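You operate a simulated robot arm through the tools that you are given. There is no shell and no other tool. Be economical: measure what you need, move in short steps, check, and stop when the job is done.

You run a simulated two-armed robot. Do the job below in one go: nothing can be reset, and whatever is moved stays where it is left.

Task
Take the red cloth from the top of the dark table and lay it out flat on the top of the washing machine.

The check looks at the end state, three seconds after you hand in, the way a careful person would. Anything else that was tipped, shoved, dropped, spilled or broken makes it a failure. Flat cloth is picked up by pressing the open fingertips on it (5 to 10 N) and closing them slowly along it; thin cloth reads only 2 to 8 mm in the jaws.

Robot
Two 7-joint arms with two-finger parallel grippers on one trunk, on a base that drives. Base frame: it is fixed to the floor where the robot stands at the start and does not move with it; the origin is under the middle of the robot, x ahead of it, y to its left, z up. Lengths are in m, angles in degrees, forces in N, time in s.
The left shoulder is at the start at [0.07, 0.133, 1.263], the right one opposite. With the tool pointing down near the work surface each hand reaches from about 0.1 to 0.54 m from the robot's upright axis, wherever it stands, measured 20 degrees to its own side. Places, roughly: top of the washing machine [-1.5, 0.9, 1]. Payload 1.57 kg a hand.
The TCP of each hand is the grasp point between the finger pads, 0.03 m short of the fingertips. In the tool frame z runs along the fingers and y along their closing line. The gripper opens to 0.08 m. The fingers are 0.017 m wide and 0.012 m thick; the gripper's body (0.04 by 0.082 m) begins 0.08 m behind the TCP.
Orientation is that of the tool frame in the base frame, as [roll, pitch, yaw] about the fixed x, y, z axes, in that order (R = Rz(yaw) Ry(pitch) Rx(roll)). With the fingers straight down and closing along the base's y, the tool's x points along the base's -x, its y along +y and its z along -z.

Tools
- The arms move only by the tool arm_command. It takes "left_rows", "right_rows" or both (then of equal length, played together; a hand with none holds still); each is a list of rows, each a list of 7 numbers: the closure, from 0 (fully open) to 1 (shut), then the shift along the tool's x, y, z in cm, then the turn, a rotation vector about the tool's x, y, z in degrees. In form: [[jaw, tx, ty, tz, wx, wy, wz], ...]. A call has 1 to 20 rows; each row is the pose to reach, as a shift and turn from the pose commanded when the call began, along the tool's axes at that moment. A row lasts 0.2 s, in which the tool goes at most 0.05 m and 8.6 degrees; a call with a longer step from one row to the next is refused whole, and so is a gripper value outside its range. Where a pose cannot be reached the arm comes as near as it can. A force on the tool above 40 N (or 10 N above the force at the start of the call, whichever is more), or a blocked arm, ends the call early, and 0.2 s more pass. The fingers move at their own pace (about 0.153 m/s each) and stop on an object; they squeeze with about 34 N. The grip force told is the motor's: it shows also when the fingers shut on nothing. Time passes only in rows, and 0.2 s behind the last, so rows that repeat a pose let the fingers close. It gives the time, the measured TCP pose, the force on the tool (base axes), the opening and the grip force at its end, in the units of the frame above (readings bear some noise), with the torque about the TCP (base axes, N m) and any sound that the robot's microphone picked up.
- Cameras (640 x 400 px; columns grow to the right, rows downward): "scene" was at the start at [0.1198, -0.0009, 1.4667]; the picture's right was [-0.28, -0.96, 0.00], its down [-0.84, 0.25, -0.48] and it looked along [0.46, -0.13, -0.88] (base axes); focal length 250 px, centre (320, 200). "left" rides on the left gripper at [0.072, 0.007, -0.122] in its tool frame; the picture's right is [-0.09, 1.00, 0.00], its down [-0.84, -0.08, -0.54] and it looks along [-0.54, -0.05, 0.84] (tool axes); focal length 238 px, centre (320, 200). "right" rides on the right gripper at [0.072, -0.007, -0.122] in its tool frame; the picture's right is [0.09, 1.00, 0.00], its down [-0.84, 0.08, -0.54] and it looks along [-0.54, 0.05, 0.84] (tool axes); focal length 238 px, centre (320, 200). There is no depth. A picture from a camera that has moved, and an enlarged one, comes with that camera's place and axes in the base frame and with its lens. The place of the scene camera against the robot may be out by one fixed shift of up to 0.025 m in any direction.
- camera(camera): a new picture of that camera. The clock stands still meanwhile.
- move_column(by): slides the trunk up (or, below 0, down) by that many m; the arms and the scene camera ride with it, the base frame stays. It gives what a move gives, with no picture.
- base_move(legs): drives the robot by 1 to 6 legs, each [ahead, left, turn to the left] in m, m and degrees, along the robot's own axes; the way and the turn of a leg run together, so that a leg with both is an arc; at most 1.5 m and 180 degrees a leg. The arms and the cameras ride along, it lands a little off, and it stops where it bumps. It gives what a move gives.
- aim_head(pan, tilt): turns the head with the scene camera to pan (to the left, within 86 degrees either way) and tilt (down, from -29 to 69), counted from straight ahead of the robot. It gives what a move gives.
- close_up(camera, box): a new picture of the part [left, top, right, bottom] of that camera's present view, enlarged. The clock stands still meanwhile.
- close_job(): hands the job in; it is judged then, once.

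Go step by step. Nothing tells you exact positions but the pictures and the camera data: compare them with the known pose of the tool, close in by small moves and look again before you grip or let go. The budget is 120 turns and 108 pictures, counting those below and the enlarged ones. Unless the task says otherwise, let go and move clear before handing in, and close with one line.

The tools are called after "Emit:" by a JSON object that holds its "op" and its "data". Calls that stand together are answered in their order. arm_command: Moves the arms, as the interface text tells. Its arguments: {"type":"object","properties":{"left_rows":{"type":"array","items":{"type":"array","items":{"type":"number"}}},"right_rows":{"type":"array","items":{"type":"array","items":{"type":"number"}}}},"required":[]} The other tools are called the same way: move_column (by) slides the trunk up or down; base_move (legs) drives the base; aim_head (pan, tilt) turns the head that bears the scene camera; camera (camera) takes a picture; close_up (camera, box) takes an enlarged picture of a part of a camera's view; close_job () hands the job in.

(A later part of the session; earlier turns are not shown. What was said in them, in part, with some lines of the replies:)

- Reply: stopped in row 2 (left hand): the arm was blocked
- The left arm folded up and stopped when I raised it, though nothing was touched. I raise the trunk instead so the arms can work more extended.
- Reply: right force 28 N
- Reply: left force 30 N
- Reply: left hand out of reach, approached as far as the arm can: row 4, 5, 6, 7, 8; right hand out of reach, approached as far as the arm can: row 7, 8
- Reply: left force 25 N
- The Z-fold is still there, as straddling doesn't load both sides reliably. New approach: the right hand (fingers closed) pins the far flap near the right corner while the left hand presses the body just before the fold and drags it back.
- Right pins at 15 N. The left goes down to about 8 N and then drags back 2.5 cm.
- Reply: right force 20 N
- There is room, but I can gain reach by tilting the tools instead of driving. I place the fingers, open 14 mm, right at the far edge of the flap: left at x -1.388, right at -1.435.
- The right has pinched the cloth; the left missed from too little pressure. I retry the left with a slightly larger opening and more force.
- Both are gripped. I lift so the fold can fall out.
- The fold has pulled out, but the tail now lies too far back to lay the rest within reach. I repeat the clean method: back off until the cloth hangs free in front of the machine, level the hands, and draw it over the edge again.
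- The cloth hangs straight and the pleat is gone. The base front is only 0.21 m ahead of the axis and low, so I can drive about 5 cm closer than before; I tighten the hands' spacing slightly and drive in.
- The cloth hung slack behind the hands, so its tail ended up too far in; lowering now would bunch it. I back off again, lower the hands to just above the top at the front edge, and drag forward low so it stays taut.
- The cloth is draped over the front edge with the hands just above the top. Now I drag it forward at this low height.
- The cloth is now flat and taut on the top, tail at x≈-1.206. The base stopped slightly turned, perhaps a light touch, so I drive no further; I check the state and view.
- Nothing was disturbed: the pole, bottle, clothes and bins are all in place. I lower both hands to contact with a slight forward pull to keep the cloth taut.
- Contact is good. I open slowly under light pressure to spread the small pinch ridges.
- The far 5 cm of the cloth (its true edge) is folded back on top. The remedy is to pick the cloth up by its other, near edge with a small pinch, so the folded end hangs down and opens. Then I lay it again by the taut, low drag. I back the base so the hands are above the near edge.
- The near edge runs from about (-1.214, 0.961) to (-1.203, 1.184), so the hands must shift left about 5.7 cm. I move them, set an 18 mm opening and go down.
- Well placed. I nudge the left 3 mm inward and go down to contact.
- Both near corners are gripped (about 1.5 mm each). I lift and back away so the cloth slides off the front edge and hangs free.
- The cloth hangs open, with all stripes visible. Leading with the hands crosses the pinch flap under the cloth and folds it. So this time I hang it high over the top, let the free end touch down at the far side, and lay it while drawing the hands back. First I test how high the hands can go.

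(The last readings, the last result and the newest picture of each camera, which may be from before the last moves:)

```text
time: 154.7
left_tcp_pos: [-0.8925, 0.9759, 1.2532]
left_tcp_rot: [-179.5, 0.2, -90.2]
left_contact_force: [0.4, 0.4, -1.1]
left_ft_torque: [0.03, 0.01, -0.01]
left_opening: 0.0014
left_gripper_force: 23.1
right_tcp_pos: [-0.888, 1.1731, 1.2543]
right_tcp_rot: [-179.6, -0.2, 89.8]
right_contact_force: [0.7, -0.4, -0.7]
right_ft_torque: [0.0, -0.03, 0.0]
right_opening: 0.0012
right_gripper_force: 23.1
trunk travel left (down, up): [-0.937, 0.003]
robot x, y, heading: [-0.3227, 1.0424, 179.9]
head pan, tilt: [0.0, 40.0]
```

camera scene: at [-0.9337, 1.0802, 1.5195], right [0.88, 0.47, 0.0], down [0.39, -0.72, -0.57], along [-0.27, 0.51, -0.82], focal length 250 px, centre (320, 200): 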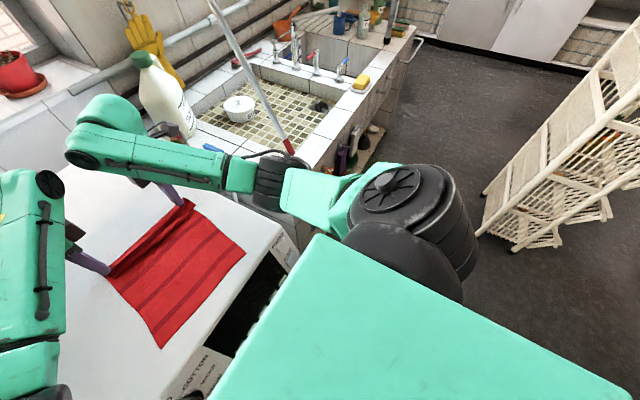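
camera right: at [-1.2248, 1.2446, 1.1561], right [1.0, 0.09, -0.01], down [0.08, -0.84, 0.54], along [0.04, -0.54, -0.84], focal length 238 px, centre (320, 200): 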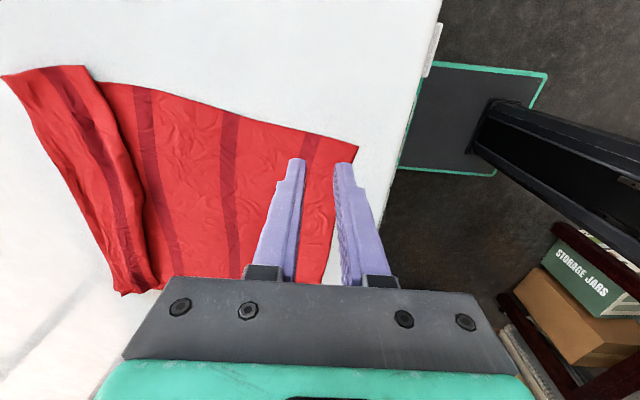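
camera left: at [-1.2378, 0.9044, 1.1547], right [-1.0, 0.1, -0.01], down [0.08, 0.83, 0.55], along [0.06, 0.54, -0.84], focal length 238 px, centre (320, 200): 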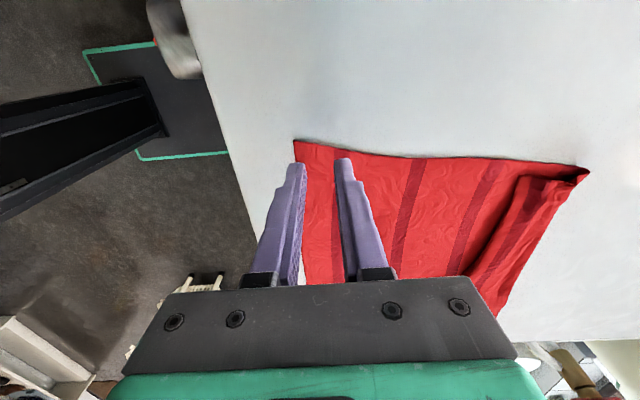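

The arms reach z 1.25 easily. I go 4 cm higher so the free end clears the top, then drive in with a small shift right, away from the garments.

Emit:
{"op": "arm_command", "data": {"left_rows": [[1, 0, 0, -1.5, 0, 0, 0], [1, 0, 0, -3, 0, 0, 0], [1, 0, 0, -4.5, 0, 0, 0], [1, 0, 0, -4.5, 0, 0, 0]], "right_rows": [[1, 0, 0, -1.5, 0, 0, 0], [1, 0, 0, -3, 0, 0, 0], [1, 0, 0, -4.5, 0, 0, 0], [1, 0, 0, -4.5, 0, 0, 0]]}}

Emit:
{"op": "base_move", "data": {"legs": [[0.2, -0.03, 0], [0.12, 0, 0]]}}

Emit:
{"op": "camera", "data": {"camera": "scene"}}

```text
time: 155.7
left_tcp_pos: [-0.8948, 0.9757, 1.2998]
left_tcp_rot: [-179.5, 0.3, -90.3]
left_contact_force: [-0.1, -0.1, -0.3]
left_ft_torque: [0.01, 0.02, -0.02]
left_opening: 0.0014
left_gripper_force: 23.4
right_tcp_pos: [-0.8892, 1.1724, 1.299]
right_tcp_rot: [-179.5, -0.1, 89.9]
right_contact_force: [0.3, -0.3, -0.1]
right_ft_torque: [0.0, 0.01, 0.01]
right_opening: 0.0011
right_gripper_force: 22.8
trunk travel left (down, up): [-0.937, 0.003]
robot x, y, heading: [-0.325, 1.0454, 179.7]
head pan, tilt: [0.0, 40.0]
```

```text
time: 158.1
left_tcp_pos: [-1.2105, 1.002, 1.3017]
left_tcp_rot: [-179.8, 0.3, -90.1]
left_contact_force: [0.1, 1.2, -0.2]
left_ft_torque: [0.02, 0.03, -0.05]
left_opening: 0.0016
left_gripper_force: 23.6
right_tcp_pos: [-1.2069, 1.1996, 1.3001]
right_tcp_rot: [-179.3, 0.0, 90.2]
right_contact_force: [0.4, 0.4, -0.1]
right_ft_torque: [-0.05, 0.01, 0.0]
right_opening: 0.0013
right_gripper_force: 22.7
trunk travel left (down, up): [-0.937, 0.003]
robot x, y, heading: [-0.6515, 1.0707, -180.0]
head pan, tilt: [0.0, 40.0]
```

```text
11 pictures are left
camera scene: at [-0.7683, 1.0862, 1.5957], right [0.0, 1.0, 0.0], down [0.64, 0.0, -0.77], along [-0.77, 0.0, -0.64], focal length 250 px, centre (320, 200)
```

scene: 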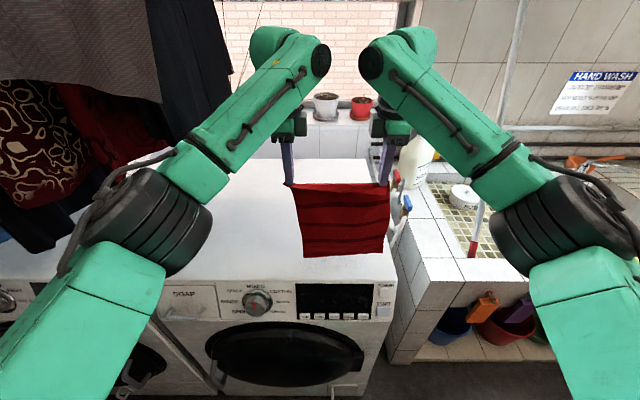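

The free end clears the top. I zoom to check whether the end has opened fully.

Emit:
{"op": "close_up", "data": {"camera": "scene", "box": [270, 170, 410, 270]}}

```text
4.00 times, centred on (340, 220) of scene
camera zoom: at [-0.7683, 1.0862, 1.5957], right [0.0, 1.0, 0.0], down [0.64, 0.0, -0.77], along [-0.77, 0.0, -0.64], focal length 1002 px, centre (240, 120)
```

zoom: 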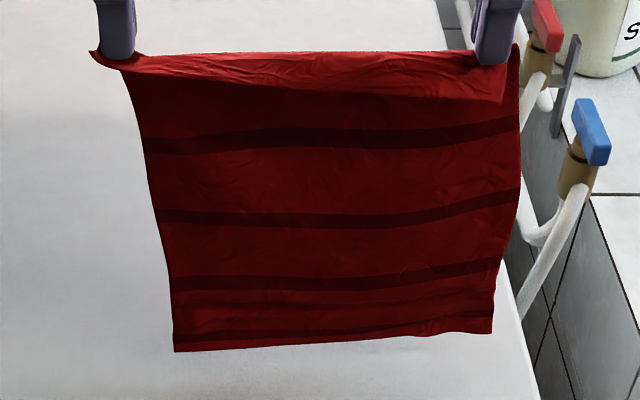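

All stripes show, and the end hangs open about 4 cm above the top. I move in further, with another 2 cm to the right for clearance.

Emit:
{"op": "base_move", "data": {"legs": [[0.1, -0.02, 0], [0.09, 0, 0]]}}

Emit:
{"op": "arm_command", "data": {"left_rows": [[1, 0, 1, 0.5, 0, 0, 0], [1, 0, 2, 1, 0, 0, 0], [1, 0, 3, 1.5, 0, 0, 0], [1, 0, 4, 2, 0, 0, 0], [1, 0, 5, 2, 0, 0, 0], [1, 0, 5, 2, 0, 0, 0]], "right_rows": [[1, 0, -1, 0.5, 0, 0, 0], [1, 0, -2, 1, 0, 0, 0], [1, 0, -3, 1.5, 0, 0, 0], [1, 0, -4, 2, 0, 0, 0], [1, 0, -5, 2, 0, 0, 0], [1, 0, -5, 2, 0, 0, 0]]}}

Emit:
{"op": "camera", "data": {"camera": "scene"}}

```text
time: 160.0
left_tcp_pos: [-1.3918, 1.0232, 1.3062]
left_tcp_rot: [179.8, 0.3, -90.3]
left_contact_force: [1.0, 0.0, -0.6]
left_ft_torque: [-0.01, 0.11, 0.02]
left_opening: 0.0014
left_gripper_force: 23.6
right_tcp_pos: [-1.3887, 1.2185, 1.3051]
right_tcp_rot: [-178.9, -0.1, 90.1]
right_contact_force: [0.2, -0.2, 0.3]
right_ft_torque: [0.01, 0.07, 0.0]
right_opening: 0.0014
right_gripper_force: 23.0
trunk travel left (down, up): [-0.937, 0.003]
robot x, y, heading: [-0.8332, 1.0914, -179.7]
head pan, tilt: [0.0, 40.0]
```

```text
time: 161.4
left_tcp_pos: [-1.4211, 1.018, 1.2838]
left_tcp_rot: [-179.8, 0.2, -90.4]
left_contact_force: [-0.5, 2.2, -0.8]
left_ft_torque: [0.07, 0.01, 0.0]
left_opening: 0.0014
left_gripper_force: 23.4
left hand out of reach, approached as far as the arm can: row 2, 3, 4, 5, 6
right_tcp_pos: [-1.4378, 1.2208, 1.2811]
right_tcp_rot: [-179.4, 0.0, 90.1]
right_contact_force: [-0.4, -2.5, -0.2]
right_ft_torque: [-0.02, 0.01, -0.01]
right_opening: 0.0011
right_gripper_force: 22.7
right hand out of reach, approached as far as the arm can: row 4, 5, 6
trunk travel left (down, up): [-0.937, 0.003]
robot x, y, heading: [-0.8366, 1.0912, -180.0]
head pan, tilt: [0.0, 40.0]
```

```text
9 pictures are left
camera scene: at [-0.962, 1.1057, 1.5953], right [0.0, 1.0, 0.0], down [0.64, 0.0, -0.77], along [-0.77, 0.0, -0.64], focal length 250 px, centre (320, 200)
```

scene: 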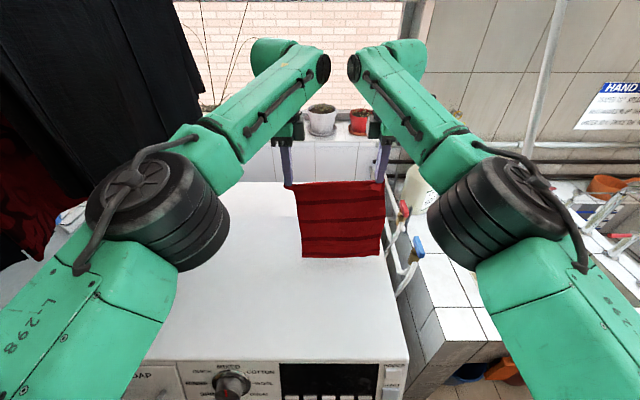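

Everything is clear and the cloth hangs straight. I shift 3 cm back left to keep it well inside the machine's right edge, level the hands, and start the lay-down by alternately lowering and drawing back.

Emit:
{"op": "base_move", "data": {"legs": [[0.02, 0.03, 0]]}}

Emit:
{"op": "arm_command", "data": {"left_rows": [[1, 0, 0, 0.8, 0, 0, 0], [1, 0, 0, 1.6, 0, 0, 0], [1, 0, -0.5, 2.4, 0, 0, 0], [1, 0, -1.5, 3, 0, 0, 0], [1, 0, -3, 3.6, 0, 0, 0], [1, 0, -4.5, 4.2, 0, 0, 0], [1, 0, -5.5, 5, 0, 0, 0], [1, 0, -5.5, 5, 0, 0, 0]], "right_rows": [[1, 0, 0.5, 0.8, 0, 0, 0], [1, 0, 1, 1.6, 0, 0, 0], [1, 0, 1.5, 2.4, 0, 0, 0], [1, 0, 2.5, 3, 0, 0, 0], [1, 0, 4, 3.6, 0, 0, 0], [1, 0, 5.5, 4.2, 0, 0, 0], [1, 0, 6.5, 5, 0, 0, 0], [1, 0, 6.5, 5, 0, 0, 0]]}}

Emit:
{"op": "camera", "data": {"camera": "scene"}}

```text
time: 162.4
left_tcp_pos: [-1.4383, 0.9961, 1.2843]
left_tcp_rot: [-179.7, 0.2, -90.7]
left_contact_force: [-0.5, 1.8, -0.3]
left_ft_torque: [0.04, 0.0, 0.0]
left_opening: 0.0014
left_gripper_force: 23.1
right_tcp_pos: [-1.4516, 1.1957, 1.2792]
right_tcp_rot: [-179.6, 0.1, 89.8]
right_contact_force: [-0.1, -1.9, -0.8]
right_ft_torque: [-0.06, -0.01, 0.01]
right_opening: 0.0012
right_gripper_force: 23.5
trunk travel left (down, up): [-0.937, 0.003]
robot x, y, heading: [-0.8524, 1.057, 179.9]
head pan, tilt: [0.0, 40.0]
stopped in leg 1: the robot was blocked; the commanded pose is now the measured one
```

```text
time: 164.2
left_tcp_pos: [-1.3841, 0.9923, 1.2333]
left_tcp_rot: [-179.7, 0.1, -90.5]
left_contact_force: [0.6, 0.5, 0.6]
left_ft_torque: [0.04, 0.02, 0.0]
left_opening: 0.0015
left_gripper_force: 23.7
right_tcp_pos: [-1.3888, 1.1947, 1.2295]
right_tcp_rot: [-179.6, 0.0, 89.9]
right_contact_force: [-0.3, -1.7, 0.4]
right_ft_torque: [-0.05, 0.05, 0.02]
right_opening: 0.0012
right_gripper_force: 22.9
trunk travel left (down, up): [-0.937, 0.003]
robot x, y, heading: [-0.8529, 1.0623, 180.2]
head pan, tilt: [0.0, 40.0]
```

```text
8 pictures are left
camera scene: at [-0.9806, 1.0786, 1.5951], right [0.0, 1.0, 0.0], down [0.64, 0.0, -0.77], along [-0.77, 0.0, -0.64], focal length 250 px, centre (320, 200)
```

scene: 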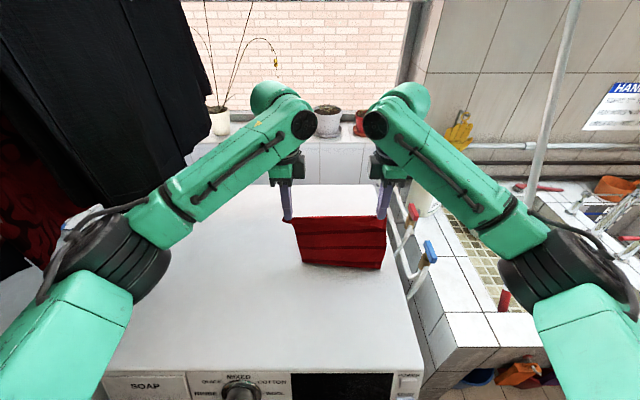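

The base lightly touched its forward limit, so I won't drive in further. The free end is touching down; I continue drawing back and lowering in steps.

Emit:
{"op": "base_move", "data": {"legs": [[-0.055, 0, 0]]}}

Emit:
{"op": "arm_command", "data": {"left_rows": [[1, 0, -0.3, 1.5, 0, 0, 0], [1, 0, -1, 3, 0, 0, 0], [1, 0, -1.5, 4.5, 0, 0, 0], [1, 0, -2, 6, 0, 0, 0], [1, 0, -2, 6, 0, 0, 0]], "right_rows": [[1, 0, 0.3, 1.5, 0, 0, 0], [1, 0, 1, 3, 0, 0, 0], [1, 0, 1.5, 4.5, 0, 0, 0], [1, 0, 2, 6, 0, 0, 0], [1, 0, 2, 6, 0, 0, 0]]}}

Emit:
{"op": "camera", "data": {"camera": "scene"}}

```text
time: 165.1
left_tcp_pos: [-1.341, 0.9925, 1.2279]
left_tcp_rot: [-179.3, 0.2, -90.5]
left_contact_force: [-1.3, 1.5, 0.1]
left_ft_torque: [0.04, -0.07, 0.01]
left_opening: 0.0013
left_gripper_force: 23.2
right_tcp_pos: [-1.344, 1.1934, 1.2251]
right_tcp_rot: [179.9, 0.0, 89.9]
right_contact_force: [-0.6, -1.2, 0.0]
right_ft_torque: [-0.04, -0.07, 0.01]
right_opening: 0.0011
right_gripper_force: 23.1
trunk travel left (down, up): [-0.937, 0.003]
robot x, y, heading: [-0.8008, 1.0633, 179.9]
head pan, tilt: [0.0, 40.0]
```

```text
time: 166.3
left_tcp_pos: [-1.3122, 0.993, 1.1726]
left_tcp_rot: [-179.6, 0.1, -90.5]
left_contact_force: [-0.4, 0.9, 0.1]
left_ft_torque: [0.05, 0.0, -0.02]
left_opening: 0.0013
left_gripper_force: 23.1
right_tcp_pos: [-1.3157, 1.1942, 1.1683]
right_tcp_rot: [-179.5, 0.0, 90.0]
right_contact_force: [-0.1, -2.2, -0.5]
right_ft_torque: [-0.04, -0.02, 0.04]
right_opening: 0.0013
right_gripper_force: 22.9
trunk travel left (down, up): [-0.937, 0.003]
robot x, y, heading: [-0.795, 1.0595, 179.7]
head pan, tilt: [0.0, 40.0]
```

```text
7 pictures are left
camera scene: at [-0.9271, 1.078, 1.595], right [0.0, 1.0, 0.0], down [0.64, 0.0, -0.77], along [-0.77, 0.0, -0.64], focal length 250 px, centre (320, 200)
```

scene: 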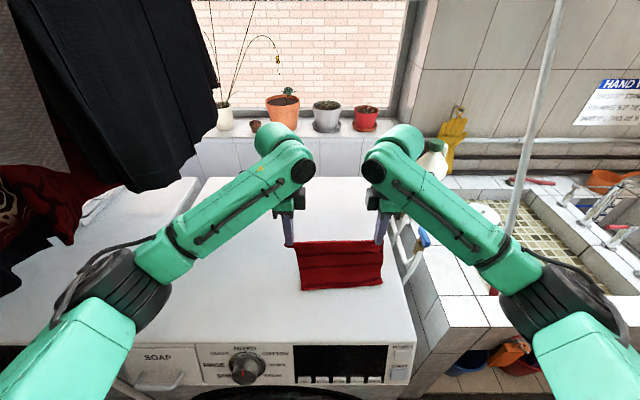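

Emit:
{"op": "camera", "data": {"camera": "left"}}

```text
6 pictures are left
camera left: at [-1.3194, 0.92, 1.2937], right [-0.99, 0.1, -0.01], down [0.08, 0.83, 0.55], along [0.06, 0.54, -0.84], focal length 238 px, centre (320, 200)
```

left: 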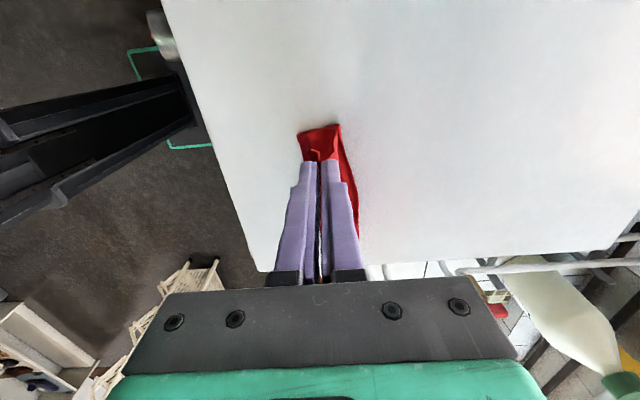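

The light free end slid back and curled toward the robot. I'll go back up and use a short forward swing so the free end leads outward before it touches down, then draw back with the base.

Emit:
{"op": "base_move", "data": {"legs": [[0.042, 0, 0]]}}

Emit:
{"op": "arm_command", "data": {"left_rows": [[1, 0, -0.5, -2.5, 0, 0, 0], [1, 0, -1.2, -5, 0, 0, 0], [1, 0, -2, -7.5, 0, 0, 0], [1, 0, -3, -10, 0, 0, 0], [1, 0, -3.7, -11.8, 0, 0, 0], [1, 0, -3.7, -11.8, 0, 0, 0], [1, 0, -3.7, -11.8, 0, 0, 0], [1, 0, -3.7, -11.8, 0, 0, 0]], "right_rows": [[1, 0, 0.5, -2.5, 0, 0, 0], [1, 0, 1.2, -5, 0, 0, 0], [1, 0, 2, -7.5, 0, 0, 0], [1, 0, 3, -10, 0, 0, 0], [1, 0, 3.5, -12.2, 0, 0, 0], [1, 0, 3.5, -12.2, 0, 0, 0], [1, 0, 3.5, -12.2, 0, 0, 0], [1, 0, 3.5, -12.2, 0, 0, 0]]}}

```text
time: 167.2
left_tcp_pos: [-1.3423, 0.9924, 1.1769]
left_tcp_rot: [179.8, 0.2, -90.4]
left_contact_force: [0.8, 1.1, -0.1]
left_ft_torque: [0.03, 0.06, -0.03]
left_opening: 0.0014
left_gripper_force: 23.1
right_tcp_pos: [-1.3473, 1.1948, 1.1726]
right_tcp_rot: [-179.2, 0.0, 89.9]
right_contact_force: [1.2, -1.1, 0.6]
right_ft_torque: [0.01, 0.1, 0.02]
right_opening: 0.0013
right_gripper_force: 22.8
trunk travel left (down, up): [-0.937, 0.003]
robot x, y, heading: [-0.8373, 1.0587, 180.0]
head pan, tilt: [0.0, 40.0]
```

```text
time: 169.0
left_tcp_pos: [-1.3149, 0.9931, 1.2912]
left_tcp_rot: [-179.7, 0.2, -90.4]
left_contact_force: [0.3, 1.2, 0.4]
left_ft_torque: [0.03, -0.01, 0.0]
left_opening: 0.0014
left_gripper_force: 23.6
right_tcp_pos: [-1.3183, 1.1931, 1.2903]
right_tcp_rot: [-179.6, -0.1, 89.9]
right_contact_force: [0.3, -0.3, -0.2]
right_ft_torque: [-0.03, -0.01, 0.06]
right_opening: 0.0011
right_gripper_force: 22.4
trunk travel left (down, up): [-0.937, 0.003]
robot x, y, heading: [-0.8398, 1.0598, 179.8]
head pan, tilt: [0.0, 40.0]
```

Hanging free again, hands level. Now the forward swing, then back and down in one motion.

Emit:
{"op": "arm_command", "data": {"left_rows": [[1, 0, 4.9, 0, 0, 0, 0], [1, 0, 9.5, 0, 0, 0, 0], [1, 0, 7.5, 4.3, 0, 0, 0], [1, 0, 4, 7.7, 0, 0, 0], [1, 0, 0.8, 11.2, 0, 0, 0], [1, 0, -1.5, 13, 0, 0, 0], [1, 0, -1.5, 13, 0, 0, 0]], "right_rows": [[1, 0, -4.9, 0, 0, 0, 0], [1, 0, -9.5, 0, 0, 0, 0], [1, 0, -7.5, 4.3, 0, 0, 0], [1, 0, -4, 7.7, 0, 0, 0], [1, 0, -0.8, 11.2, 0, 0, 0], [1, 0, 1.5, 13, 0, 0, 0], [1, 0, 1.5, 13, 0, 0, 0]]}}

Emit:
{"op": "camera", "data": {"camera": "left"}}

```text
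time: 170.6
left_tcp_pos: [-1.2988, 0.9927, 1.1624]
left_tcp_rot: [-179.7, 0.2, -90.4]
left_contact_force: [-0.1, 1.4, 0.7]
left_ft_torque: [0.03, 0.0, -0.01]
left_opening: 0.0015
left_gripper_force: 23.0
right_tcp_pos: [-1.3045, 1.1937, 1.159]
right_tcp_rot: [-179.5, 0.0, 90.0]
right_contact_force: [0.4, -0.6, 0.4]
right_ft_torque: [-0.03, -0.03, 0.0]
right_opening: 0.0009
right_gripper_force: 22.9
trunk travel left (down, up): [-0.937, 0.003]
robot x, y, heading: [-0.8385, 1.0614, 180.2]
head pan, tilt: [0.0, 40.0]
```

```text
5 pictures are left
camera left: at [-1.3076, 0.9192, 1.2838], right [-0.99, 0.1, 0.0], down [0.08, 0.83, 0.55], along [0.06, 0.54, -0.84], focal length 238 px, centre (320, 200)
```

left: 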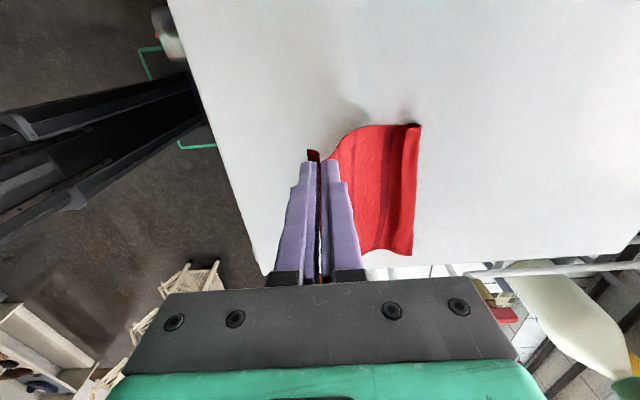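

The cloth now lies outward on the far side, with only a small curl at its end. I draw back with the base at this height until taut so the curl straightens.

Emit:
{"op": "base_move", "data": {"legs": [[-0.1, 0, 0]]}}

Emit:
{"op": "camera", "data": {"camera": "left"}}

```text
time: 171.8
left_tcp_pos: [-1.2062, 0.9911, 1.1598]
left_tcp_rot: [-179.4, 0.2, -90.4]
left_contact_force: [-1.1, 1.2, -0.5]
left_ft_torque: [0.02, -0.02, 0.01]
left_opening: 0.0015
left_gripper_force: 23.3
right_tcp_pos: [-1.2121, 1.1927, 1.1565]
right_tcp_rot: [-179.8, 0.0, 90.0]
right_contact_force: [-0.4, -1.4, -0.2]
right_ft_torque: [-0.03, -0.02, 0.03]
right_opening: 0.0011
right_gripper_force: 22.6
trunk travel left (down, up): [-0.937, 0.003]
robot x, y, heading: [-0.7418, 1.0602, -180.2]
head pan, tilt: [0.0, 40.0]
```

```text
4 pictures are left
camera left: at [-1.2155, 0.9183, 1.2814], right [-0.99, 0.1, -0.01], down [0.08, 0.83, 0.55], along [0.06, 0.54, -0.84], focal length 238 px, centre (320, 200)
```

left: 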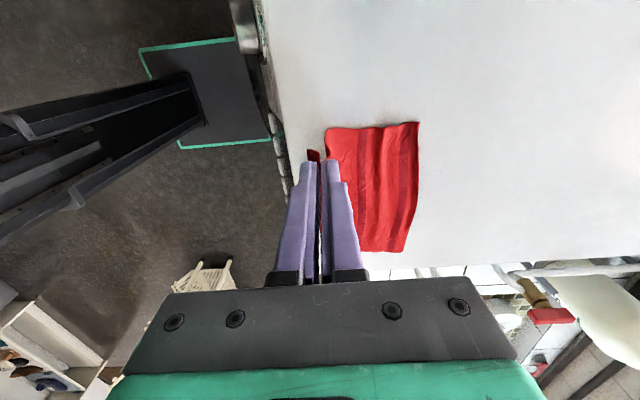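

The whole cloth just slid back with the hands. I go back in and repeat the swing with a later drop, so the end lands straighter and further out.

Emit:
{"op": "arm_command", "data": {"left_rows": [[1, 0, 0, -3, 0, 0, 0], [1, 0, 0, -6, 0, 0, 0], [1, 0, 0, -9, 0, 0, 0], [1, 0, 0, -11.5, 0, 0, 0], [1, 0, 0, -13.2, 0, 0, 0], [1, 0, 0, -13.2, 0, 0, 0]], "right_rows": [[1, 0, 0, -3, 0, 0, 0], [1, 0, 0, -6, 0, 0, 0], [1, 0, 0, -9, 0, 0, 0], [1, 0, 0, -11.5, 0, 0, 0], [1, 0, 0, -13.5, 0, 0, 0], [1, 0, 0, -13.5, 0, 0, 0]]}}

Emit:
{"op": "base_move", "data": {"legs": [[0.1, 0, 0]]}}

Emit:
{"op": "arm_command", "data": {"left_rows": [[1, 0, 0, 0, 0, 0, 0], [1, 0, 0, 0, 0, 0, 0], [1, 0, 0, 0, 0, 0, 0], [1, 0, 0, 0, 0, 0, 0], [1, 0, 4.9, 0, 0, 0, 0], [1, 0, 9.8, 0, 0, 0, 0], [1, 0, 7.5, 1, 0, 0, 0], [1, 0, 5, 5.2, 0, 0, 0], [1, 0, 3, 9.7, 0, 0, 0], [1, 0, 1, 13.5, 0, 0, 0], [1, 0, 1, 13.5, 0, 0, 0]], "right_rows": [[1, 0, 0, 0, 0, 0, 0], [1, 0, 0, 0, 0, 0, 0], [1, 0, 0, 0, 0, 0, 0], [1, 0, 0, 0, 0, 0, 0], [1, 0, -4.9, 0, 0, 0, 0], [1, 0, -9.8, 0, 0, 0, 0], [1, 0, -7.5, 1, 0, 0, 0], [1, 0, -5, 5.2, 0, 0, 0], [1, 0, -3, 9.7, 0, 0, 0], [1, 0, -1, 13.5, 0, 0, 0], [1, 0, -1, 13.5, 0, 0, 0]]}}

Emit:
{"op": "camera", "data": {"camera": "left"}}

```text
time: 173.2
left_tcp_pos: [-1.2037, 0.9921, 1.293]
left_tcp_rot: [-179.7, 0.2, -90.3]
left_contact_force: [0.6, 0.2, 0.1]
left_ft_torque: [0.03, 0.01, -0.05]
left_opening: 0.0013
left_gripper_force: 23.0
right_tcp_pos: [-1.208, 1.1931, 1.2934]
right_tcp_rot: [-179.6, 0.0, 90.1]
right_contact_force: [-0.3, -0.7, -0.3]
right_ft_torque: [-0.04, 0.01, 0.03]
right_opening: 0.0014
right_gripper_force: 22.8
trunk travel left (down, up): [-0.937, 0.003]
robot x, y, heading: [-0.7425, 1.0631, -179.9]
head pan, tilt: [0.0, 40.0]
```

```text
time: 174.3
left_tcp_pos: [-1.2916, 0.9912, 1.2969]
left_tcp_rot: [180.0, 0.2, -90.3]
left_contact_force: [0.7, 0.6, 0.0]
left_ft_torque: [0.02, 0.05, 0.01]
left_opening: 0.0016
left_gripper_force: 23.4
right_tcp_pos: [-1.2974, 1.1916, 1.2972]
right_tcp_rot: [-179.1, -0.1, 90.0]
right_contact_force: [0.6, -1.2, -0.6]
right_ft_torque: [-0.03, 0.03, 0.04]
right_opening: 0.001
right_gripper_force: 23.4
trunk travel left (down, up): [-0.937, 0.003]
robot x, y, heading: [-0.8346, 1.0612, -179.7]
head pan, tilt: [0.0, 40.0]
```

```text
time: 176.7
left_tcp_pos: [-1.307, 0.9928, 1.1578]
left_tcp_rot: [-179.8, 0.2, -90.3]
left_contact_force: [-0.3, 0.0, -0.3]
left_ft_torque: [0.03, 0.05, 0.02]
left_opening: 0.0014
left_gripper_force: 23.0
right_tcp_pos: [-1.3096, 1.1901, 1.1592]
right_tcp_rot: [-179.4, 0.0, 90.1]
right_contact_force: [1.2, 0.0, -1.2]
right_ft_torque: [-0.01, 0.02, 0.0]
right_opening: 0.0011
right_gripper_force: 23.5
trunk travel left (down, up): [-0.937, 0.003]
robot x, y, heading: [-0.8399, 1.0619, -180.1]
head pan, tilt: [0.0, 40.0]
```

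```text
3 pictures are left
camera left: at [-1.3142, 0.9189, 1.2786], right [-1.0, 0.1, 0.0], down [0.08, 0.83, 0.55], along [0.06, 0.54, -0.84], focal length 238 px, centre (320, 200)
```

left: 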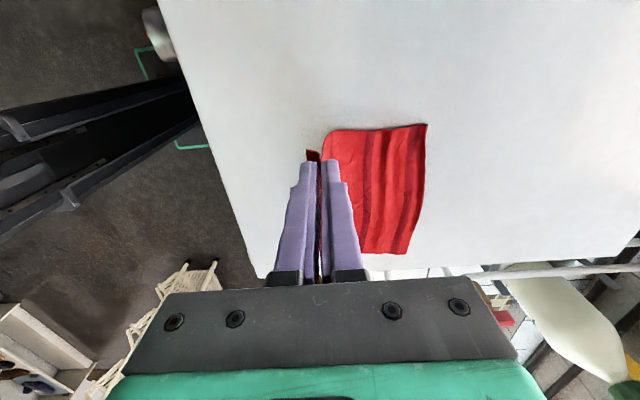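

This landed clean: the free end is straight at x≈-1.433 with no curl. Now I lay the rest with matched small draw-backs and lowerings.

Emit:
{"op": "base_move", "data": {"legs": [[-0.02, 0, 0]]}}

Emit:
{"op": "arm_command", "data": {"left_rows": [[1, 0, 0, 1.5, 0, 0, 0], [1, 0, -0.5, 3.5, 0, 0, 0], [1, 0, -0.5, 3.5, 0, 0, 0]], "right_rows": [[1, 0, 0, 1.5, 0, 0, 0], [1, 0, 0.5, 3.5, 0, 0, 0], [1, 0, 0.5, 3.5, 0, 0, 0]]}}

Emit:
{"op": "base_move", "data": {"legs": [[-0.03, 0, 0]]}}

Emit:
{"op": "arm_command", "data": {"left_rows": [[1, 0, 0, 1.5, 0, 0, 0], [1, 0, -0.5, 3.5, 0, 0, 0], [1, 0, -0.5, 3.5, 0, 0, 0]], "right_rows": [[1, 0, 0, 1.5, 0, 0, 0], [1, 0, 0.5, 3.5, 0, 0, 0], [1, 0, 0.5, 3.5, 0, 0, 0]]}}

Emit:
{"op": "base_move", "data": {"legs": [[-0.025, 0, 0]]}}

Emit:
{"op": "arm_command", "data": {"left_rows": [[1, 0, 0, 1.5, 0, 0, 0], [1, 0, -0.5, 3, 0, 0, 0], [1, 0, -0.5, 3, 0, 0, 0]], "right_rows": [[1, 0, 0, 1.5, 0, 0, 0], [1, 0, 0.5, 3, 0, 0, 0], [1, 0, 0.5, 3, 0, 0, 0]]}}

```text
time: 177.5
left_tcp_pos: [-1.2927, 0.9925, 1.156]
left_tcp_rot: [-179.5, 0.2, -90.4]
left_contact_force: [-0.1, 0.5, 0.1]
left_ft_torque: [-0.02, -0.03, 0.0]
left_opening: 0.0014
left_gripper_force: 23.2
right_tcp_pos: [-1.2965, 1.1897, 1.1571]
right_tcp_rot: [-179.8, 0.1, 90.1]
right_contact_force: [-0.9, 0.1, 1.0]
right_ft_torque: [0.0, -0.04, -0.01]
right_opening: 0.0011
right_gripper_force: 23.3
trunk travel left (down, up): [-0.937, 0.003]
robot x, y, heading: [-0.8177, 1.0591, -179.9]
head pan, tilt: [0.0, 40.0]
```

```text
time: 178.3
left_tcp_pos: [-1.2848, 0.9932, 1.1219]
left_tcp_rot: [-179.8, 0.2, -90.3]
left_contact_force: [1.3, -0.1, 0.2]
left_ft_torque: [0.02, -0.02, -0.01]
left_opening: 0.0012
left_gripper_force: 23.2
right_tcp_pos: [-1.2875, 1.1895, 1.1255]
right_tcp_rot: [-179.6, -0.1, 90.1]
right_contact_force: [0.8, -0.3, -0.8]
right_ft_torque: [0.01, 0.0, 0.01]
right_opening: 0.0012
right_gripper_force: 23.7
trunk travel left (down, up): [-0.937, 0.003]
robot x, y, heading: [-0.8176, 1.0567, -179.8]
head pan, tilt: [0.0, 40.0]
```

```text
time: 179.1
left_tcp_pos: [-1.259, 0.9917, 1.1195]
left_tcp_rot: [-179.4, 0.2, -90.3]
left_contact_force: [-0.8, -0.2, -0.7]
left_ft_torque: [0.03, -0.04, -0.01]
left_opening: 0.0013
left_gripper_force: 23.5
right_tcp_pos: [-1.2629, 1.1906, 1.1222]
right_tcp_rot: [-180.0, 0.0, 90.1]
right_contact_force: [-0.5, -0.3, 0.0]
right_ft_torque: [0.02, -0.06, 0.0]
right_opening: 0.0014
right_gripper_force: 23.0
trunk travel left (down, up): [-0.937, 0.003]
robot x, y, heading: [-0.7868, 1.0568, -179.8]
head pan, tilt: [0.0, 40.0]
```

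```text
time: 179.9
left_tcp_pos: [-1.2478, 0.9919, 1.0856]
left_tcp_rot: [-179.6, 0.3, -90.3]
left_contact_force: [-0.5, 1.3, 0.1]
left_ft_torque: [0.03, 0.02, 0.02]
left_opening: 0.0013
left_gripper_force: 23.2
right_tcp_pos: [-1.252, 1.1897, 1.0885]
right_tcp_rot: [-179.5, 0.0, 90.1]
right_contact_force: [-0.5, -1.0, -0.1]
right_ft_torque: [-0.01, -0.01, 0.05]
right_opening: 0.0012
right_gripper_force: 23.6
trunk travel left (down, up): [-0.937, 0.003]
robot x, y, heading: [-0.7844, 1.063, -179.7]
head pan, tilt: [0.0, 40.0]
```

```text
time: 180.8
left_tcp_pos: [-1.2273, 0.9909, 1.0827]
left_tcp_rot: [-179.4, 0.1, -90.2]
left_contact_force: [-0.1, 0.6, -0.5]
left_ft_torque: [0.01, -0.04, -0.06]
left_opening: 0.0016
left_gripper_force: 23.3
right_tcp_pos: [-1.2334, 1.1922, 1.0879]
right_tcp_rot: [-179.8, -0.1, 90.1]
right_contact_force: [-0.6, -0.9, -0.7]
right_ft_torque: [-0.02, -0.03, -0.02]
right_opening: 0.0013
right_gripper_force: 23.0
trunk travel left (down, up): [-0.937, 0.003]
robot x, y, heading: [-0.768, 1.0585, -179.9]
head pan, tilt: [0.0, 40.0]
```

```text
time: 181.6
left_tcp_pos: [-1.2171, 0.9917, 1.0561]
left_tcp_rot: [-179.7, 0.3, -90.2]
left_contact_force: [-0.1, 1.2, -0.2]
left_ft_torque: [0.01, -0.03, -0.01]
left_opening: 0.0015
left_gripper_force: 23.3
right_tcp_pos: [-1.2244, 1.1924, 1.059]
right_tcp_rot: [-179.6, -0.1, 90.0]
right_contact_force: [-0.2, -0.6, -0.8]
right_ft_torque: [-0.02, 0.01, 0.01]
right_opening: 0.001
right_gripper_force: 22.9
trunk travel left (down, up): [-0.937, 0.003]
robot x, y, heading: [-0.7624, 1.0609, -180.0]
head pan, tilt: [0.0, 40.0]
```

Nearly down. The last steps: a bit more draw-back to tension it, then down to contact.

Emit:
{"op": "base_move", "data": {"legs": [[-0.02, 0, 0]]}}

Emit:
{"op": "arm_command", "data": {"left_rows": [[1, 0, -0.3, 1, 0, 0, 0], [1, 0, -0.8, 2, 0, 0, 0], [1, 0, -1.5, 2.8, 0, 0, 0], [1, 0, -2, 3.4, 0, 0, 0], [1, 0, -2, 3.7, 0, 0, 0], [1, 0, -2, 3.7, 0, 0, 0]], "right_rows": [[1, 0, 0.3, 1, 0, 0, 0], [1, 0, 0.8, 2, 0, 0, 0], [1, 0, 1.5, 2.8, 0, 0, 0], [1, 0, 2, 3.6, 0, 0, 0], [1, 0, 2, 3.9, 0, 0, 0], [1, 0, 2, 3.9, 0, 0, 0]]}}

Emit:
{"op": "camera", "data": {"camera": "left"}}

```text
time: 182.3
left_tcp_pos: [-1.2017, 0.9905, 1.0538]
left_tcp_rot: [-179.4, 0.2, -90.3]
left_contact_force: [-0.3, 1.0, -1.2]
left_ft_torque: [0.03, 0.01, -0.01]
left_opening: 0.0013
left_gripper_force: 23.8
right_tcp_pos: [-1.2085, 1.191, 1.0565]
right_tcp_rot: [-179.7, 0.0, 90.2]
right_contact_force: [0.6, -1.3, -0.1]
right_ft_torque: [-0.05, -0.05, 0.03]
right_opening: 0.0013
right_gripper_force: 22.6
trunk travel left (down, up): [-0.937, 0.003]
robot x, y, heading: [-0.7409, 1.0597, -179.9]
head pan, tilt: [0.0, 40.0]
```

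```text
time: 183.7
left_tcp_pos: [-1.1769, 0.9903, 1.0181]
left_tcp_rot: [-179.7, 0.3, -90.2]
left_contact_force: [-0.3, 1.2, 2.3]
left_ft_torque: [0.06, -0.01, -0.03]
left_opening: 0.0013
left_gripper_force: 23.1
right_tcp_pos: [-1.1861, 1.1921, 1.0191]
right_tcp_rot: [-179.5, 0.0, 90.2]
right_contact_force: [1.5, -0.9, 0.1]
right_ft_torque: [-0.06, -0.01, 0.03]
right_opening: 0.0011
right_gripper_force: 23.1
trunk travel left (down, up): [-0.937, 0.003]
robot x, y, heading: [-0.7425, 1.0604, -179.8]
head pan, tilt: [0.0, 40.0]
```

```text
2 pictures are left
camera left: at [-1.185, 0.9181, 1.14], right [-1.0, 0.1, 0.0], down [0.08, 0.83, 0.55], along [0.06, 0.54, -0.84], focal length 238 px, centre (320, 200)
```

left: 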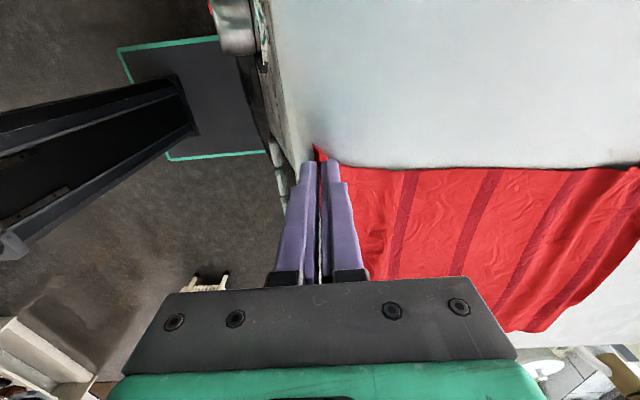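

The cloth now lies flat, all stripes straight, with the held edge right at the front. I release by opening slowly under light pressure; then I'll press near the far end and slide the cloth a few cm further in, which also pulls the pinch flat.

Emit:
{"op": "arm_command", "data": {"left_rows": [[1, 0, 0, 0.05, 0, 0, 0], [0.97, 0, 0, 0.08, 0, 0, 0], [0.94, 0, 0, 0.08, 0, 0, 0], [0.91, 0, 0, 0.08, 0, 0, 0], [0.88, 0, 0, 0.08, 0, 0, 0], [0.85, 0, 0, 0.08, 0, 0, 0], [0.82, 0, 0, 0.08, 0, 0, 0], [0.79, 0, 0, 0.08, 0, 0, 0], [0.76, 0, 0, 0.08, 0, 0, 0], [0.73, 0, 0, 0.08, 0, 0, 0], [0.73, 0, 0, 0.08, 0, 0, 0], [0.73, 0, 0, -0.5, 0, 0, 0], [0.73, 0, 0, -2, 0, 0, 0], [0.73, 0, 0, -4, 0, 0, 0], [0.73, 0, 0, -6, 0, 0, 0], [0.73, 0, 0, -6, 0, 0, 0]], "right_rows": [[1, 0, 0, 0.15, 0, 0, 0], [0.97, 0, 0, 0.25, 0, 0, 0], [0.94, 0, 0, 0.25, 0, 0, 0], [0.91, 0, 0, 0.25, 0, 0, 0], [0.88, 0, 0, 0.25, 0, 0, 0], [0.85, 0, 0, 0.25, 0, 0, 0], [0.82, 0, 0, 0.25, 0, 0, 0], [0.79, 0, 0, 0.25, 0, 0, 0], [0.76, 0, 0, 0.25, 0, 0, 0], [0.73, 0, 0, 0.25, 0, 0, 0], [0.73, 0, 0, 0.25, 0, 0, 0], [0.73, 0, 0, -0.5, 0, 0, 0], [0.73, 0, 0, -2, 0, 0, 0], [0.73, 0, 0, -4, 0, 0, 0], [0.73, 0, 0, -6, 0, 0, 0], [0.73, 0, 0, -6, 0, 0, 0]]}}

Emit:
{"op": "base_move", "data": {"legs": [[0.1, 0, 0]]}}

```text
time: 187.1
left_tcp_pos: [-1.1783, 0.9913, 1.0787]
left_tcp_rot: [-179.7, 0.2, -90.1]
left_contact_force: [0.1, -0.6, 0.2]
left_ft_torque: [0.0, -0.01, 0.04]
left_opening: 0.0218
left_gripper_force: 0.0
right_tcp_pos: [-1.1857, 1.193, 1.0814]
right_tcp_rot: [-179.5, 0.0, 90.1]
right_contact_force: [-0.1, -0.1, -0.4]
right_ft_torque: [0.03, -0.02, 0.01]
right_opening: 0.0218
right_gripper_force: 0.0
trunk travel left (down, up): [-0.937, 0.003]
robot x, y, heading: [-0.7457, 1.0616, -180.0]
head pan, tilt: [0.0, 40.0]
```

```text
time: 188.3
left_tcp_pos: [-1.2741, 0.9909, 1.0822]
left_tcp_rot: [-180.0, 0.2, -90.3]
left_contact_force: [0.5, -0.1, -0.3]
left_ft_torque: [-0.01, 0.01, 0.0]
left_opening: 0.0218
left_gripper_force: 0.0
right_tcp_pos: [-1.2816, 1.1926, 1.0821]
right_tcp_rot: [-179.3, 0.0, 90.1]
right_contact_force: [0.6, -0.4, 0.6]
right_ft_torque: [0.01, 0.0, 0.01]
right_opening: 0.0215
right_gripper_force: 0.1
trunk travel left (down, up): [-0.937, 0.003]
robot x, y, heading: [-0.845, 1.0613, -180.1]
head pan, tilt: [0.0, 40.0]
```

Emit:
{"op": "arm_command", "data": {"left_rows": [[0.85, -0.3, 3.5, 0, 0, 0, 0], [1, -0.6, 7, 0, 0, 0, 0], [1, -1, 10, 0, 0, 0, 0], [1, -1, 10.5, 0, 0, 0, 0], [1, -1, 10.5, 0, 0, 0, 0]], "right_rows": [[0.85, -0.3, -3.5, 0, 0, 0, 0], [1, -0.6, -7, 0, 0, 0, 0], [1, -1, -9.5, 0, 0, 0, 0], [1, -1, -9.8, 0, 0, 0, 0], [1, -1, -9.8, 0, 0, 0, 0]]}}

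Emit:
{"op": "camera", "data": {"camera": "left"}}

```text
time: 189.5
left_tcp_pos: [-1.3817, 1.0011, 1.0814]
left_tcp_rot: [-179.7, 0.2, -90.2]
left_contact_force: [0.6, 0.1, 0.2]
left_ft_torque: [0.05, 0.02, 0.01]
left_opening: 0.0001
left_gripper_force: 21.1
right_tcp_pos: [-1.3836, 1.1812, 1.0813]
right_tcp_rot: [-179.3, -0.1, 90.1]
right_contact_force: [1.0, -0.1, 0.4]
right_ft_torque: [0.0, 0.02, 0.0]
right_opening: 0.0002
right_gripper_force: 21.0
trunk travel left (down, up): [-0.937, 0.003]
robot x, y, heading: [-0.8458, 1.0608, -180.2]
head pan, tilt: [0.0, 40.0]
```

```text
1 pictures are left
camera left: at [-1.3895, 0.9286, 1.2018], right [-1.0, 0.1, 0.0], down [0.08, 0.83, 0.55], along [0.06, 0.54, -0.84], focal length 238 px, centre (320, 200)
```

left: 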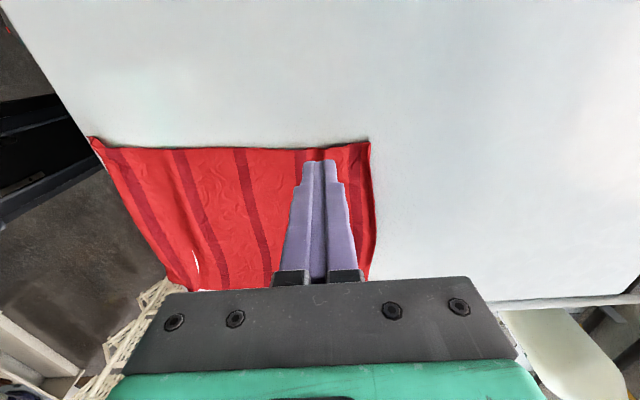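

The cloth is flat; its near edge just laps over the front edge. I line the closed fingertips up over the far part (y 1.03 and 1.205), press lightly and slide the cloth inward.

Emit:
{"op": "arm_command", "data": {"left_rows": [[1, -1.5, 0, 0, 0, 0, 0], [1, -2.9, 0, 0, 0, 0, 0], [1, -2.9, 0, 0, 0, 0, 0]], "right_rows": [[1, 1.3, 0, 0, 0, 0, 0], [1, 2.4, 0, 0, 0, 0, 0], [1, 2.4, 0, 0, 0, 0, 0]]}}

Emit:
{"op": "move_column", "data": {"by": -0.055}}

Emit:
{"op": "arm_command", "data": {"left_rows": [[1, 0, 0, 0.4, 0, 0, 0], [1, 0, 0, 0.8, 0, 0, 0], [1, 0, 0, 1.0, 0, 0, 0], [1, 0, 0, 1.0, 0, 0, 0]], "right_rows": [[1, 0, 0, 0.4, 0, 0, 0], [1, 0, 0, 0.8, 0, 0, 0], [1, 0, 0, 1.0, 0, 0, 0], [1, 0, 0, 1.0, 0, 0, 0]]}}

```text
time: 190.3
left_tcp_pos: [-1.383, 1.0294, 1.0783]
left_tcp_rot: [-179.7, 0.2, -90.2]
left_contact_force: [0.5, -0.6, 1.1]
left_ft_torque: [0.04, -0.02, -0.02]
left_opening: 0.0
left_gripper_force: 21.4
right_tcp_pos: [-1.3854, 1.2051, 1.0819]
right_tcp_rot: [-179.5, -0.1, 90.1]
right_contact_force: [-0.2, 0.1, 0.5]
right_ft_torque: [0.02, 0.01, -0.02]
right_opening: 0.0
right_gripper_force: 21.6
trunk travel left (down, up): [-0.937, 0.003]
robot x, y, heading: [-0.8424, 1.0598, -180.0]
head pan, tilt: [0.0, 40.0]
```

```text
time: 191.2
left_tcp_pos: [-1.3829, 1.0306, 1.0242]
left_tcp_rot: [-179.6, 0.2, -90.4]
left_contact_force: [-0.3, 0.2, 0.1]
left_ft_torque: [-0.02, 0.0, 0.0]
left_opening: 0.0
left_gripper_force: 21.4
right_tcp_pos: [-1.3832, 1.2066, 1.026]
right_tcp_rot: [-179.5, -0.1, 90.0]
right_contact_force: [-0.1, 0.5, 0.3]
right_ft_torque: [-0.02, -0.04, -0.01]
right_opening: 0.0
right_gripper_force: 21.1
trunk travel left (down, up): [-0.882, 0.058]
robot x, y, heading: [-0.8416, 1.0608, -180.1]
head pan, tilt: [0.0, 40.0]
```

```text
time: 192.2
left_tcp_pos: [-1.3819, 1.0303, 1.0145]
left_tcp_rot: [-180.0, 0.3, -90.3]
left_contact_force: [-3.1, -0.3, 13.7]
left_ft_torque: [-0.06, 0.06, -0.01]
left_opening: 0.0
left_gripper_force: 21.8
right_tcp_pos: [-1.3834, 1.2052, 1.016]
right_tcp_rot: [-179.3, 0.0, 90.1]
right_contact_force: [0.0, 0.4, -0.4]
right_ft_torque: [-0.02, -0.01, 0.01]
right_opening: 0.0001
right_gripper_force: 20.9
trunk travel left (down, up): [-0.882, 0.058]
robot x, y, heading: [-0.8429, 1.0611, -179.7]
head pan, tilt: [0.0, 40.0]
```

Emit:
{"op": "arm_command", "data": {"left_rows": [[1, 0, 0, -0.04, 0, 0, 0], [1, 0, 0, -0.04, 0, 0, 0], [1, 0, 0, -0.04, 0, 0, 0]], "right_rows": [[1, 0, 0, 0.1, 0, 0, 0], [1, 0, 0, 0.2, 0, 0, 0], [1, 0, 0, 0.2, 0, 0, 0]]}}

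```text
time: 193.1
left_tcp_pos: [-1.3793, 1.0302, 1.0152]
left_tcp_rot: [-179.7, 0.3, -90.3]
left_contact_force: [-2.0, 0.9, 12.4]
left_ft_torque: [-0.06, 0.11, 0.01]
left_opening: 0.0001
left_gripper_force: 21.2
right_tcp_pos: [-1.3834, 1.2059, 1.0155]
right_tcp_rot: [-179.3, 0.0, 90.1]
right_contact_force: [-1.0, 0.8, 7.3]
right_ft_torque: [0.03, 0.03, 0.03]
right_opening: 0.0
right_gripper_force: 21.2
trunk travel left (down, up): [-0.882, 0.058]
robot x, y, heading: [-0.8418, 1.0591, -180.0]
head pan, tilt: [0.0, 40.0]
```

Both press at about 7–12 N. I slide forward 3.5 cm, then lift.

Emit:
{"op": "arm_command", "data": {"left_rows": [[1, 0, 0.3, 0, 0, 0, 0], [1, 0, 0.6, 0, 0, 0, 0], [1, 0, 0.9, 0, 0, 0, 0], [1, 0, 1.2, 0, 0, 0, 0], [1, 0, 1.5, 0, 0, 0, 0], [1, 0, 1.8, 0, 0, 0, 0], [1, 0, 2.1, 0, 0, 0, 0], [1, 0, 2.4, 0, 0, 0, 0], [1, 0, 2.7, 0, 0, 0, 0], [1, 0, 3.0, 0, 0, 0, 0], [1, 0, 3.3, 0, 0, 0, 0], [1, 0, 3.5, 0, 0, 0, 0], [1, 0, 3.5, 0, 0, 0, 0]], "right_rows": [[1, 0, -0.3, 0, 0, 0, 0], [1, 0, -0.6, 0, 0, 0, 0], [1, 0, -0.9, 0, 0, 0, 0], [1, 0, -1.2, 0, 0, 0, 0], [1, 0, -1.5, 0, 0, 0, 0], [1, 0, -1.8, 0, 0, 0, 0], [1, 0, -2.1, 0, 0, 0, 0], [1, 0, -2.4, 0, 0, 0, 0], [1, 0, -2.7, 0, 0, 0, 0], [1, 0, -3.0, 0, 0, 0, 0], [1, 0, -3.3, 0, 0, 0, 0], [1, 0, -3.5, 0, 0, 0, 0], [1, 0, -3.5, 0, 0, 0, 0]]}}

```text
time: 195.8
left_tcp_pos: [-1.4155, 1.0312, 1.0146]
left_tcp_rot: [-179.9, 0.1, -90.3]
left_contact_force: [3.2, -0.7, 15.4]
left_ft_torque: [-0.1, -0.09, 0.03]
left_opening: 0.0
left_gripper_force: 21.4
right_tcp_pos: [-1.4157, 1.2076, 1.0161]
right_tcp_rot: [-179.3, 0.0, 90.1]
right_contact_force: [0.2, 0.8, -0.2]
right_ft_torque: [0.0, 0.04, -0.02]
right_opening: 0.0
right_gripper_force: 21.6
trunk travel left (down, up): [-0.882, 0.058]
robot x, y, heading: [-0.8426, 1.0556, -179.9]
head pan, tilt: [0.0, 40.0]
```

The right hand lost pressure during the slide, so that side may lag. I lift the left hand clear and repeat the slide with the right, pressed properly.

Emit:
{"op": "arm_command", "data": {"left_rows": [[1, 0, 0, -0.5, 0, 0, 0], [1, 0, 0, -2, 0, 0, 0], [1, 0, 0, -4, 0, 0, 0], [1, 0, 0, -4, 0, 0, 0]], "right_rows": [[1, 0, 0, 0.05, 0, 0, 0], [1, 0, 0, 0.1, 0, 0, 0], [1, 0, 0, 0.18, 0, 0, 0], [1, 0, 0, 0.18, 0, 0, 0]]}}

```text
time: 196.8
left_tcp_pos: [-1.4161, 1.0305, 1.0554]
left_tcp_rot: [-179.9, 0.1, -90.3]
left_contact_force: [-0.3, -0.2, 0.5]
left_ft_torque: [-0.01, 0.02, -0.01]
left_opening: 0.0001
left_gripper_force: 21.0
right_tcp_pos: [-1.4192, 1.2057, 1.0151]
right_tcp_rot: [-179.3, 0.0, 90.1]
right_contact_force: [-3.6, 0.8, 16.1]
right_ft_torque: [0.13, 0.0, 0.02]
right_opening: 0.0
right_gripper_force: 21.3
trunk travel left (down, up): [-0.882, 0.058]
robot x, y, heading: [-0.8406, 1.0607, -179.8]
head pan, tilt: [0.0, 40.0]
```

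Emit:
{"op": "arm_command", "data": {"right_rows": [[1, 0, -0.3, 0, 0, 0, 0], [1, 0, -0.6, 0, 0, 0, 0], [1, 0, -0.9, 0.02, 0, 0, 0], [1, 0, -1.2, 0.03, 0, 0, 0], [1, 0, -1.5, 0.04, 0, 0, 0], [1, 0, -1.8, 0.05, 0, 0, 0], [1, 0, -2.1, 0.06, 0, 0, 0], [1, 0, -2.1, 0.06, 0, 0, 0]]}}

Emit:
{"op": "arm_command", "data": {"left_rows": [[1, 0, 0, -0.5, 0, 0, 0], [1, 0, 0, -1.5, 0, 0, 0], [1, 0, 0, -2.5, 0, 0, 0], [1, 0, 0, -2.5, 0, 0, 0]], "right_rows": [[1, 0, 0, -0.5, 0, 0, 0], [1, 0, 0, -2, 0, 0, 0], [1, 0, 0, -5, 0, 0, 0], [1, 0, 0, -6.5, 0, 0, 0]]}}

Emit:
{"op": "move_column", "data": {"by": 0.055}}

Emit:
{"op": "base_move", "data": {"legs": [[-0.3, 0, 0]]}}

Emit:
{"op": "aim_head", "data": {"pan": 0, "tilt": 40}}

```text
time: 198.7
left_tcp_pos: [-1.4133, 1.0291, 1.0566]
left_tcp_rot: [180.0, 0.3, -90.4]
left_contact_force: [-0.8, -0.4, -0.2]
left_ft_torque: [0.01, 0.0, 0.0]
left_opening: 0.0
left_gripper_force: 21.3
right_tcp_pos: [-1.4367, 1.2056, 1.0158]
right_tcp_rot: [-179.2, -0.1, 90.0]
right_contact_force: [5.0, 0.0, 21.0]
right_ft_torque: [0.06, -0.22, 0.01]
right_opening: 0.0
right_gripper_force: 21.9
trunk travel left (down, up): [-0.882, 0.058]
robot x, y, heading: [-0.8411, 1.061, -180.0]
head pan, tilt: [0.0, 40.0]
```

```text
time: 199.7
left_tcp_pos: [-1.419, 1.0311, 1.0789]
left_tcp_rot: [-179.6, 0.2, -90.2]
left_contact_force: [-0.1, -0.7, -0.1]
left_ft_torque: [0.03, 0.0, 0.01]
left_opening: 0.0
left_gripper_force: 21.5
right_tcp_pos: [-1.44, 1.2077, 1.0775]
right_tcp_rot: [-179.6, 0.0, 90.1]
right_contact_force: [-0.2, -0.2, -0.1]
right_ft_torque: [0.01, -0.03, 0.02]
right_opening: 0.0
right_gripper_force: 21.3
trunk travel left (down, up): [-0.882, 0.058]
robot x, y, heading: [-0.8416, 1.0569, -179.6]
head pan, tilt: [0.0, 40.0]
```

```text
time: 200.6
left_tcp_pos: [-1.4187, 1.0298, 1.1338]
left_tcp_rot: [-179.6, 0.2, -90.4]
left_contact_force: [-0.6, 0.1, -0.1]
left_ft_torque: [-0.04, -0.02, 0.02]
left_opening: 0.0
left_gripper_force: 21.4
right_tcp_pos: [-1.4402, 1.2066, 1.1316]
right_tcp_rot: [-179.5, -0.1, 90.1]
right_contact_force: [0.1, -0.4, -0.4]
right_ft_torque: [-0.01, -0.03, -0.02]
right_opening: 0.0
right_gripper_force: 20.7
trunk travel left (down, up): [-0.937, 0.003]
robot x, y, heading: [-0.8423, 1.0615, -179.9]
head pan, tilt: [0.0, 40.0]
```

```text
time: 202.7
left_tcp_pos: [-1.1145, 1.0312, 1.1316]
left_tcp_rot: [-179.6, 0.2, -90.3]
left_contact_force: [0.9, -0.4, 0.4]
left_ft_torque: [0.0, -0.02, 0.01]
left_opening: 0.0
left_gripper_force: 21.3
right_tcp_pos: [-1.1382, 1.2077, 1.1316]
right_tcp_rot: [-179.6, -0.1, 90.1]
right_contact_force: [-0.9, -0.1, -0.2]
right_ft_torque: [0.0, -0.08, 0.02]
right_opening: 0.0001
right_gripper_force: 21.1
trunk travel left (down, up): [-0.937, 0.003]
robot x, y, heading: [-0.5343, 1.0599, -179.9]
head pan, tilt: [0.0, 40.0]
```

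```text
time: 203.3
left_tcp_pos: [-1.1145, 1.0305, 1.1334]
left_tcp_rot: [-179.7, 0.2, -90.4]
left_contact_force: [0.9, 0.0, -0.4]
left_ft_torque: [0.0, -0.01, -0.02]
left_opening: 0.0
left_gripper_force: 21.3
right_tcp_pos: [-1.1362, 1.2077, 1.1311]
right_tcp_rot: [-179.6, -0.1, 90.1]
right_contact_force: [-0.7, -0.4, -0.5]
right_ft_torque: [0.02, -0.02, 0.0]
right_opening: 0.0
right_gripper_force: 21.3
trunk travel left (down, up): [-0.937, 0.003]
robot x, y, heading: [-0.5378, 1.0589, -179.9]
head pan, tilt: [0.0, 40.0]
```

Hands are clear. I spread them apart to open the view and use the last picture to check the result.

Emit:
{"op": "arm_command", "data": {"left_rows": [[1, 3, 0, 0, 0, 0, 0], [1, 6, 0, 0, 0, 0, 0], [1, 9, 0, 0, 0, 0, 0], [1, 12, 0, 0, 0, 0, 0], [1, 12, 0, 0, 0, 0, 0]], "right_rows": [[1, 2, 0, 0, 0, 0, 0], [1, 4, 0, 0, 0, 0, 0], [1, 6, 0, 0, 0, 0, 0], [1, 8, 0, 0, 0, 0, 0], [1, 8, 0, 0, 0, 0, 0]]}}

Emit:
{"op": "close_up", "data": {"camera": "scene", "box": [200, 130, 440, 300]}}

```text
time: 204.5
left_tcp_pos: [-1.1128, 0.9097, 1.1327]
left_tcp_rot: [-179.6, 0.2, -90.3]
left_contact_force: [-0.8, 0.3, -0.1]
left_ft_torque: [-0.02, 0.02, -0.02]
left_opening: 0.0
left_gripper_force: 21.5
right_tcp_pos: [-1.1341, 1.2872, 1.1323]
right_tcp_rot: [-179.5, 0.0, 90.1]
right_contact_force: [-0.3, 0.2, 0.5]
right_ft_torque: [-0.03, 0.04, 0.01]
right_opening: 0.0
right_gripper_force: 21.2
trunk travel left (down, up): [-0.937, 0.003]
robot x, y, heading: [-0.539, 1.0619, -180.0]
head pan, tilt: [0.0, 40.0]
```

```text
2.35 times, centred on (320, 215) of scene
camera zoom: at [-0.6662, 1.0778, 1.5951], right [0.0, 1.0, 0.0], down [0.64, 0.0, -0.77], along [-0.77, 0.0, -0.64], focal length 589 px, centre (320, 165)
```

zoom: 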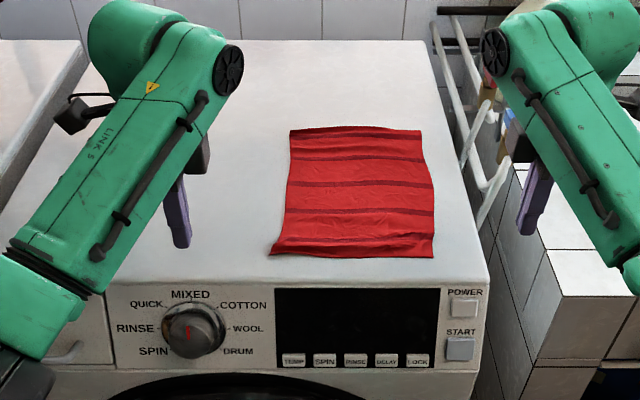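

The red cloth lies flat and fully extended, about 0.29 m long like at the start, entirely on the washing machine top. Both hands are clear and nothing else looks disturbed, so I hand in.

Emit:
{"op": "close_job", "data": {}}

```text
The job is handed in.
```

The red cloth is laid out flat on top of the washing machine, wholly on the top, with both hands clear. The base lightly touched something, probably the machine's front, while laying it; nothing looked moved, and I had no pictures left to look again after the final one.
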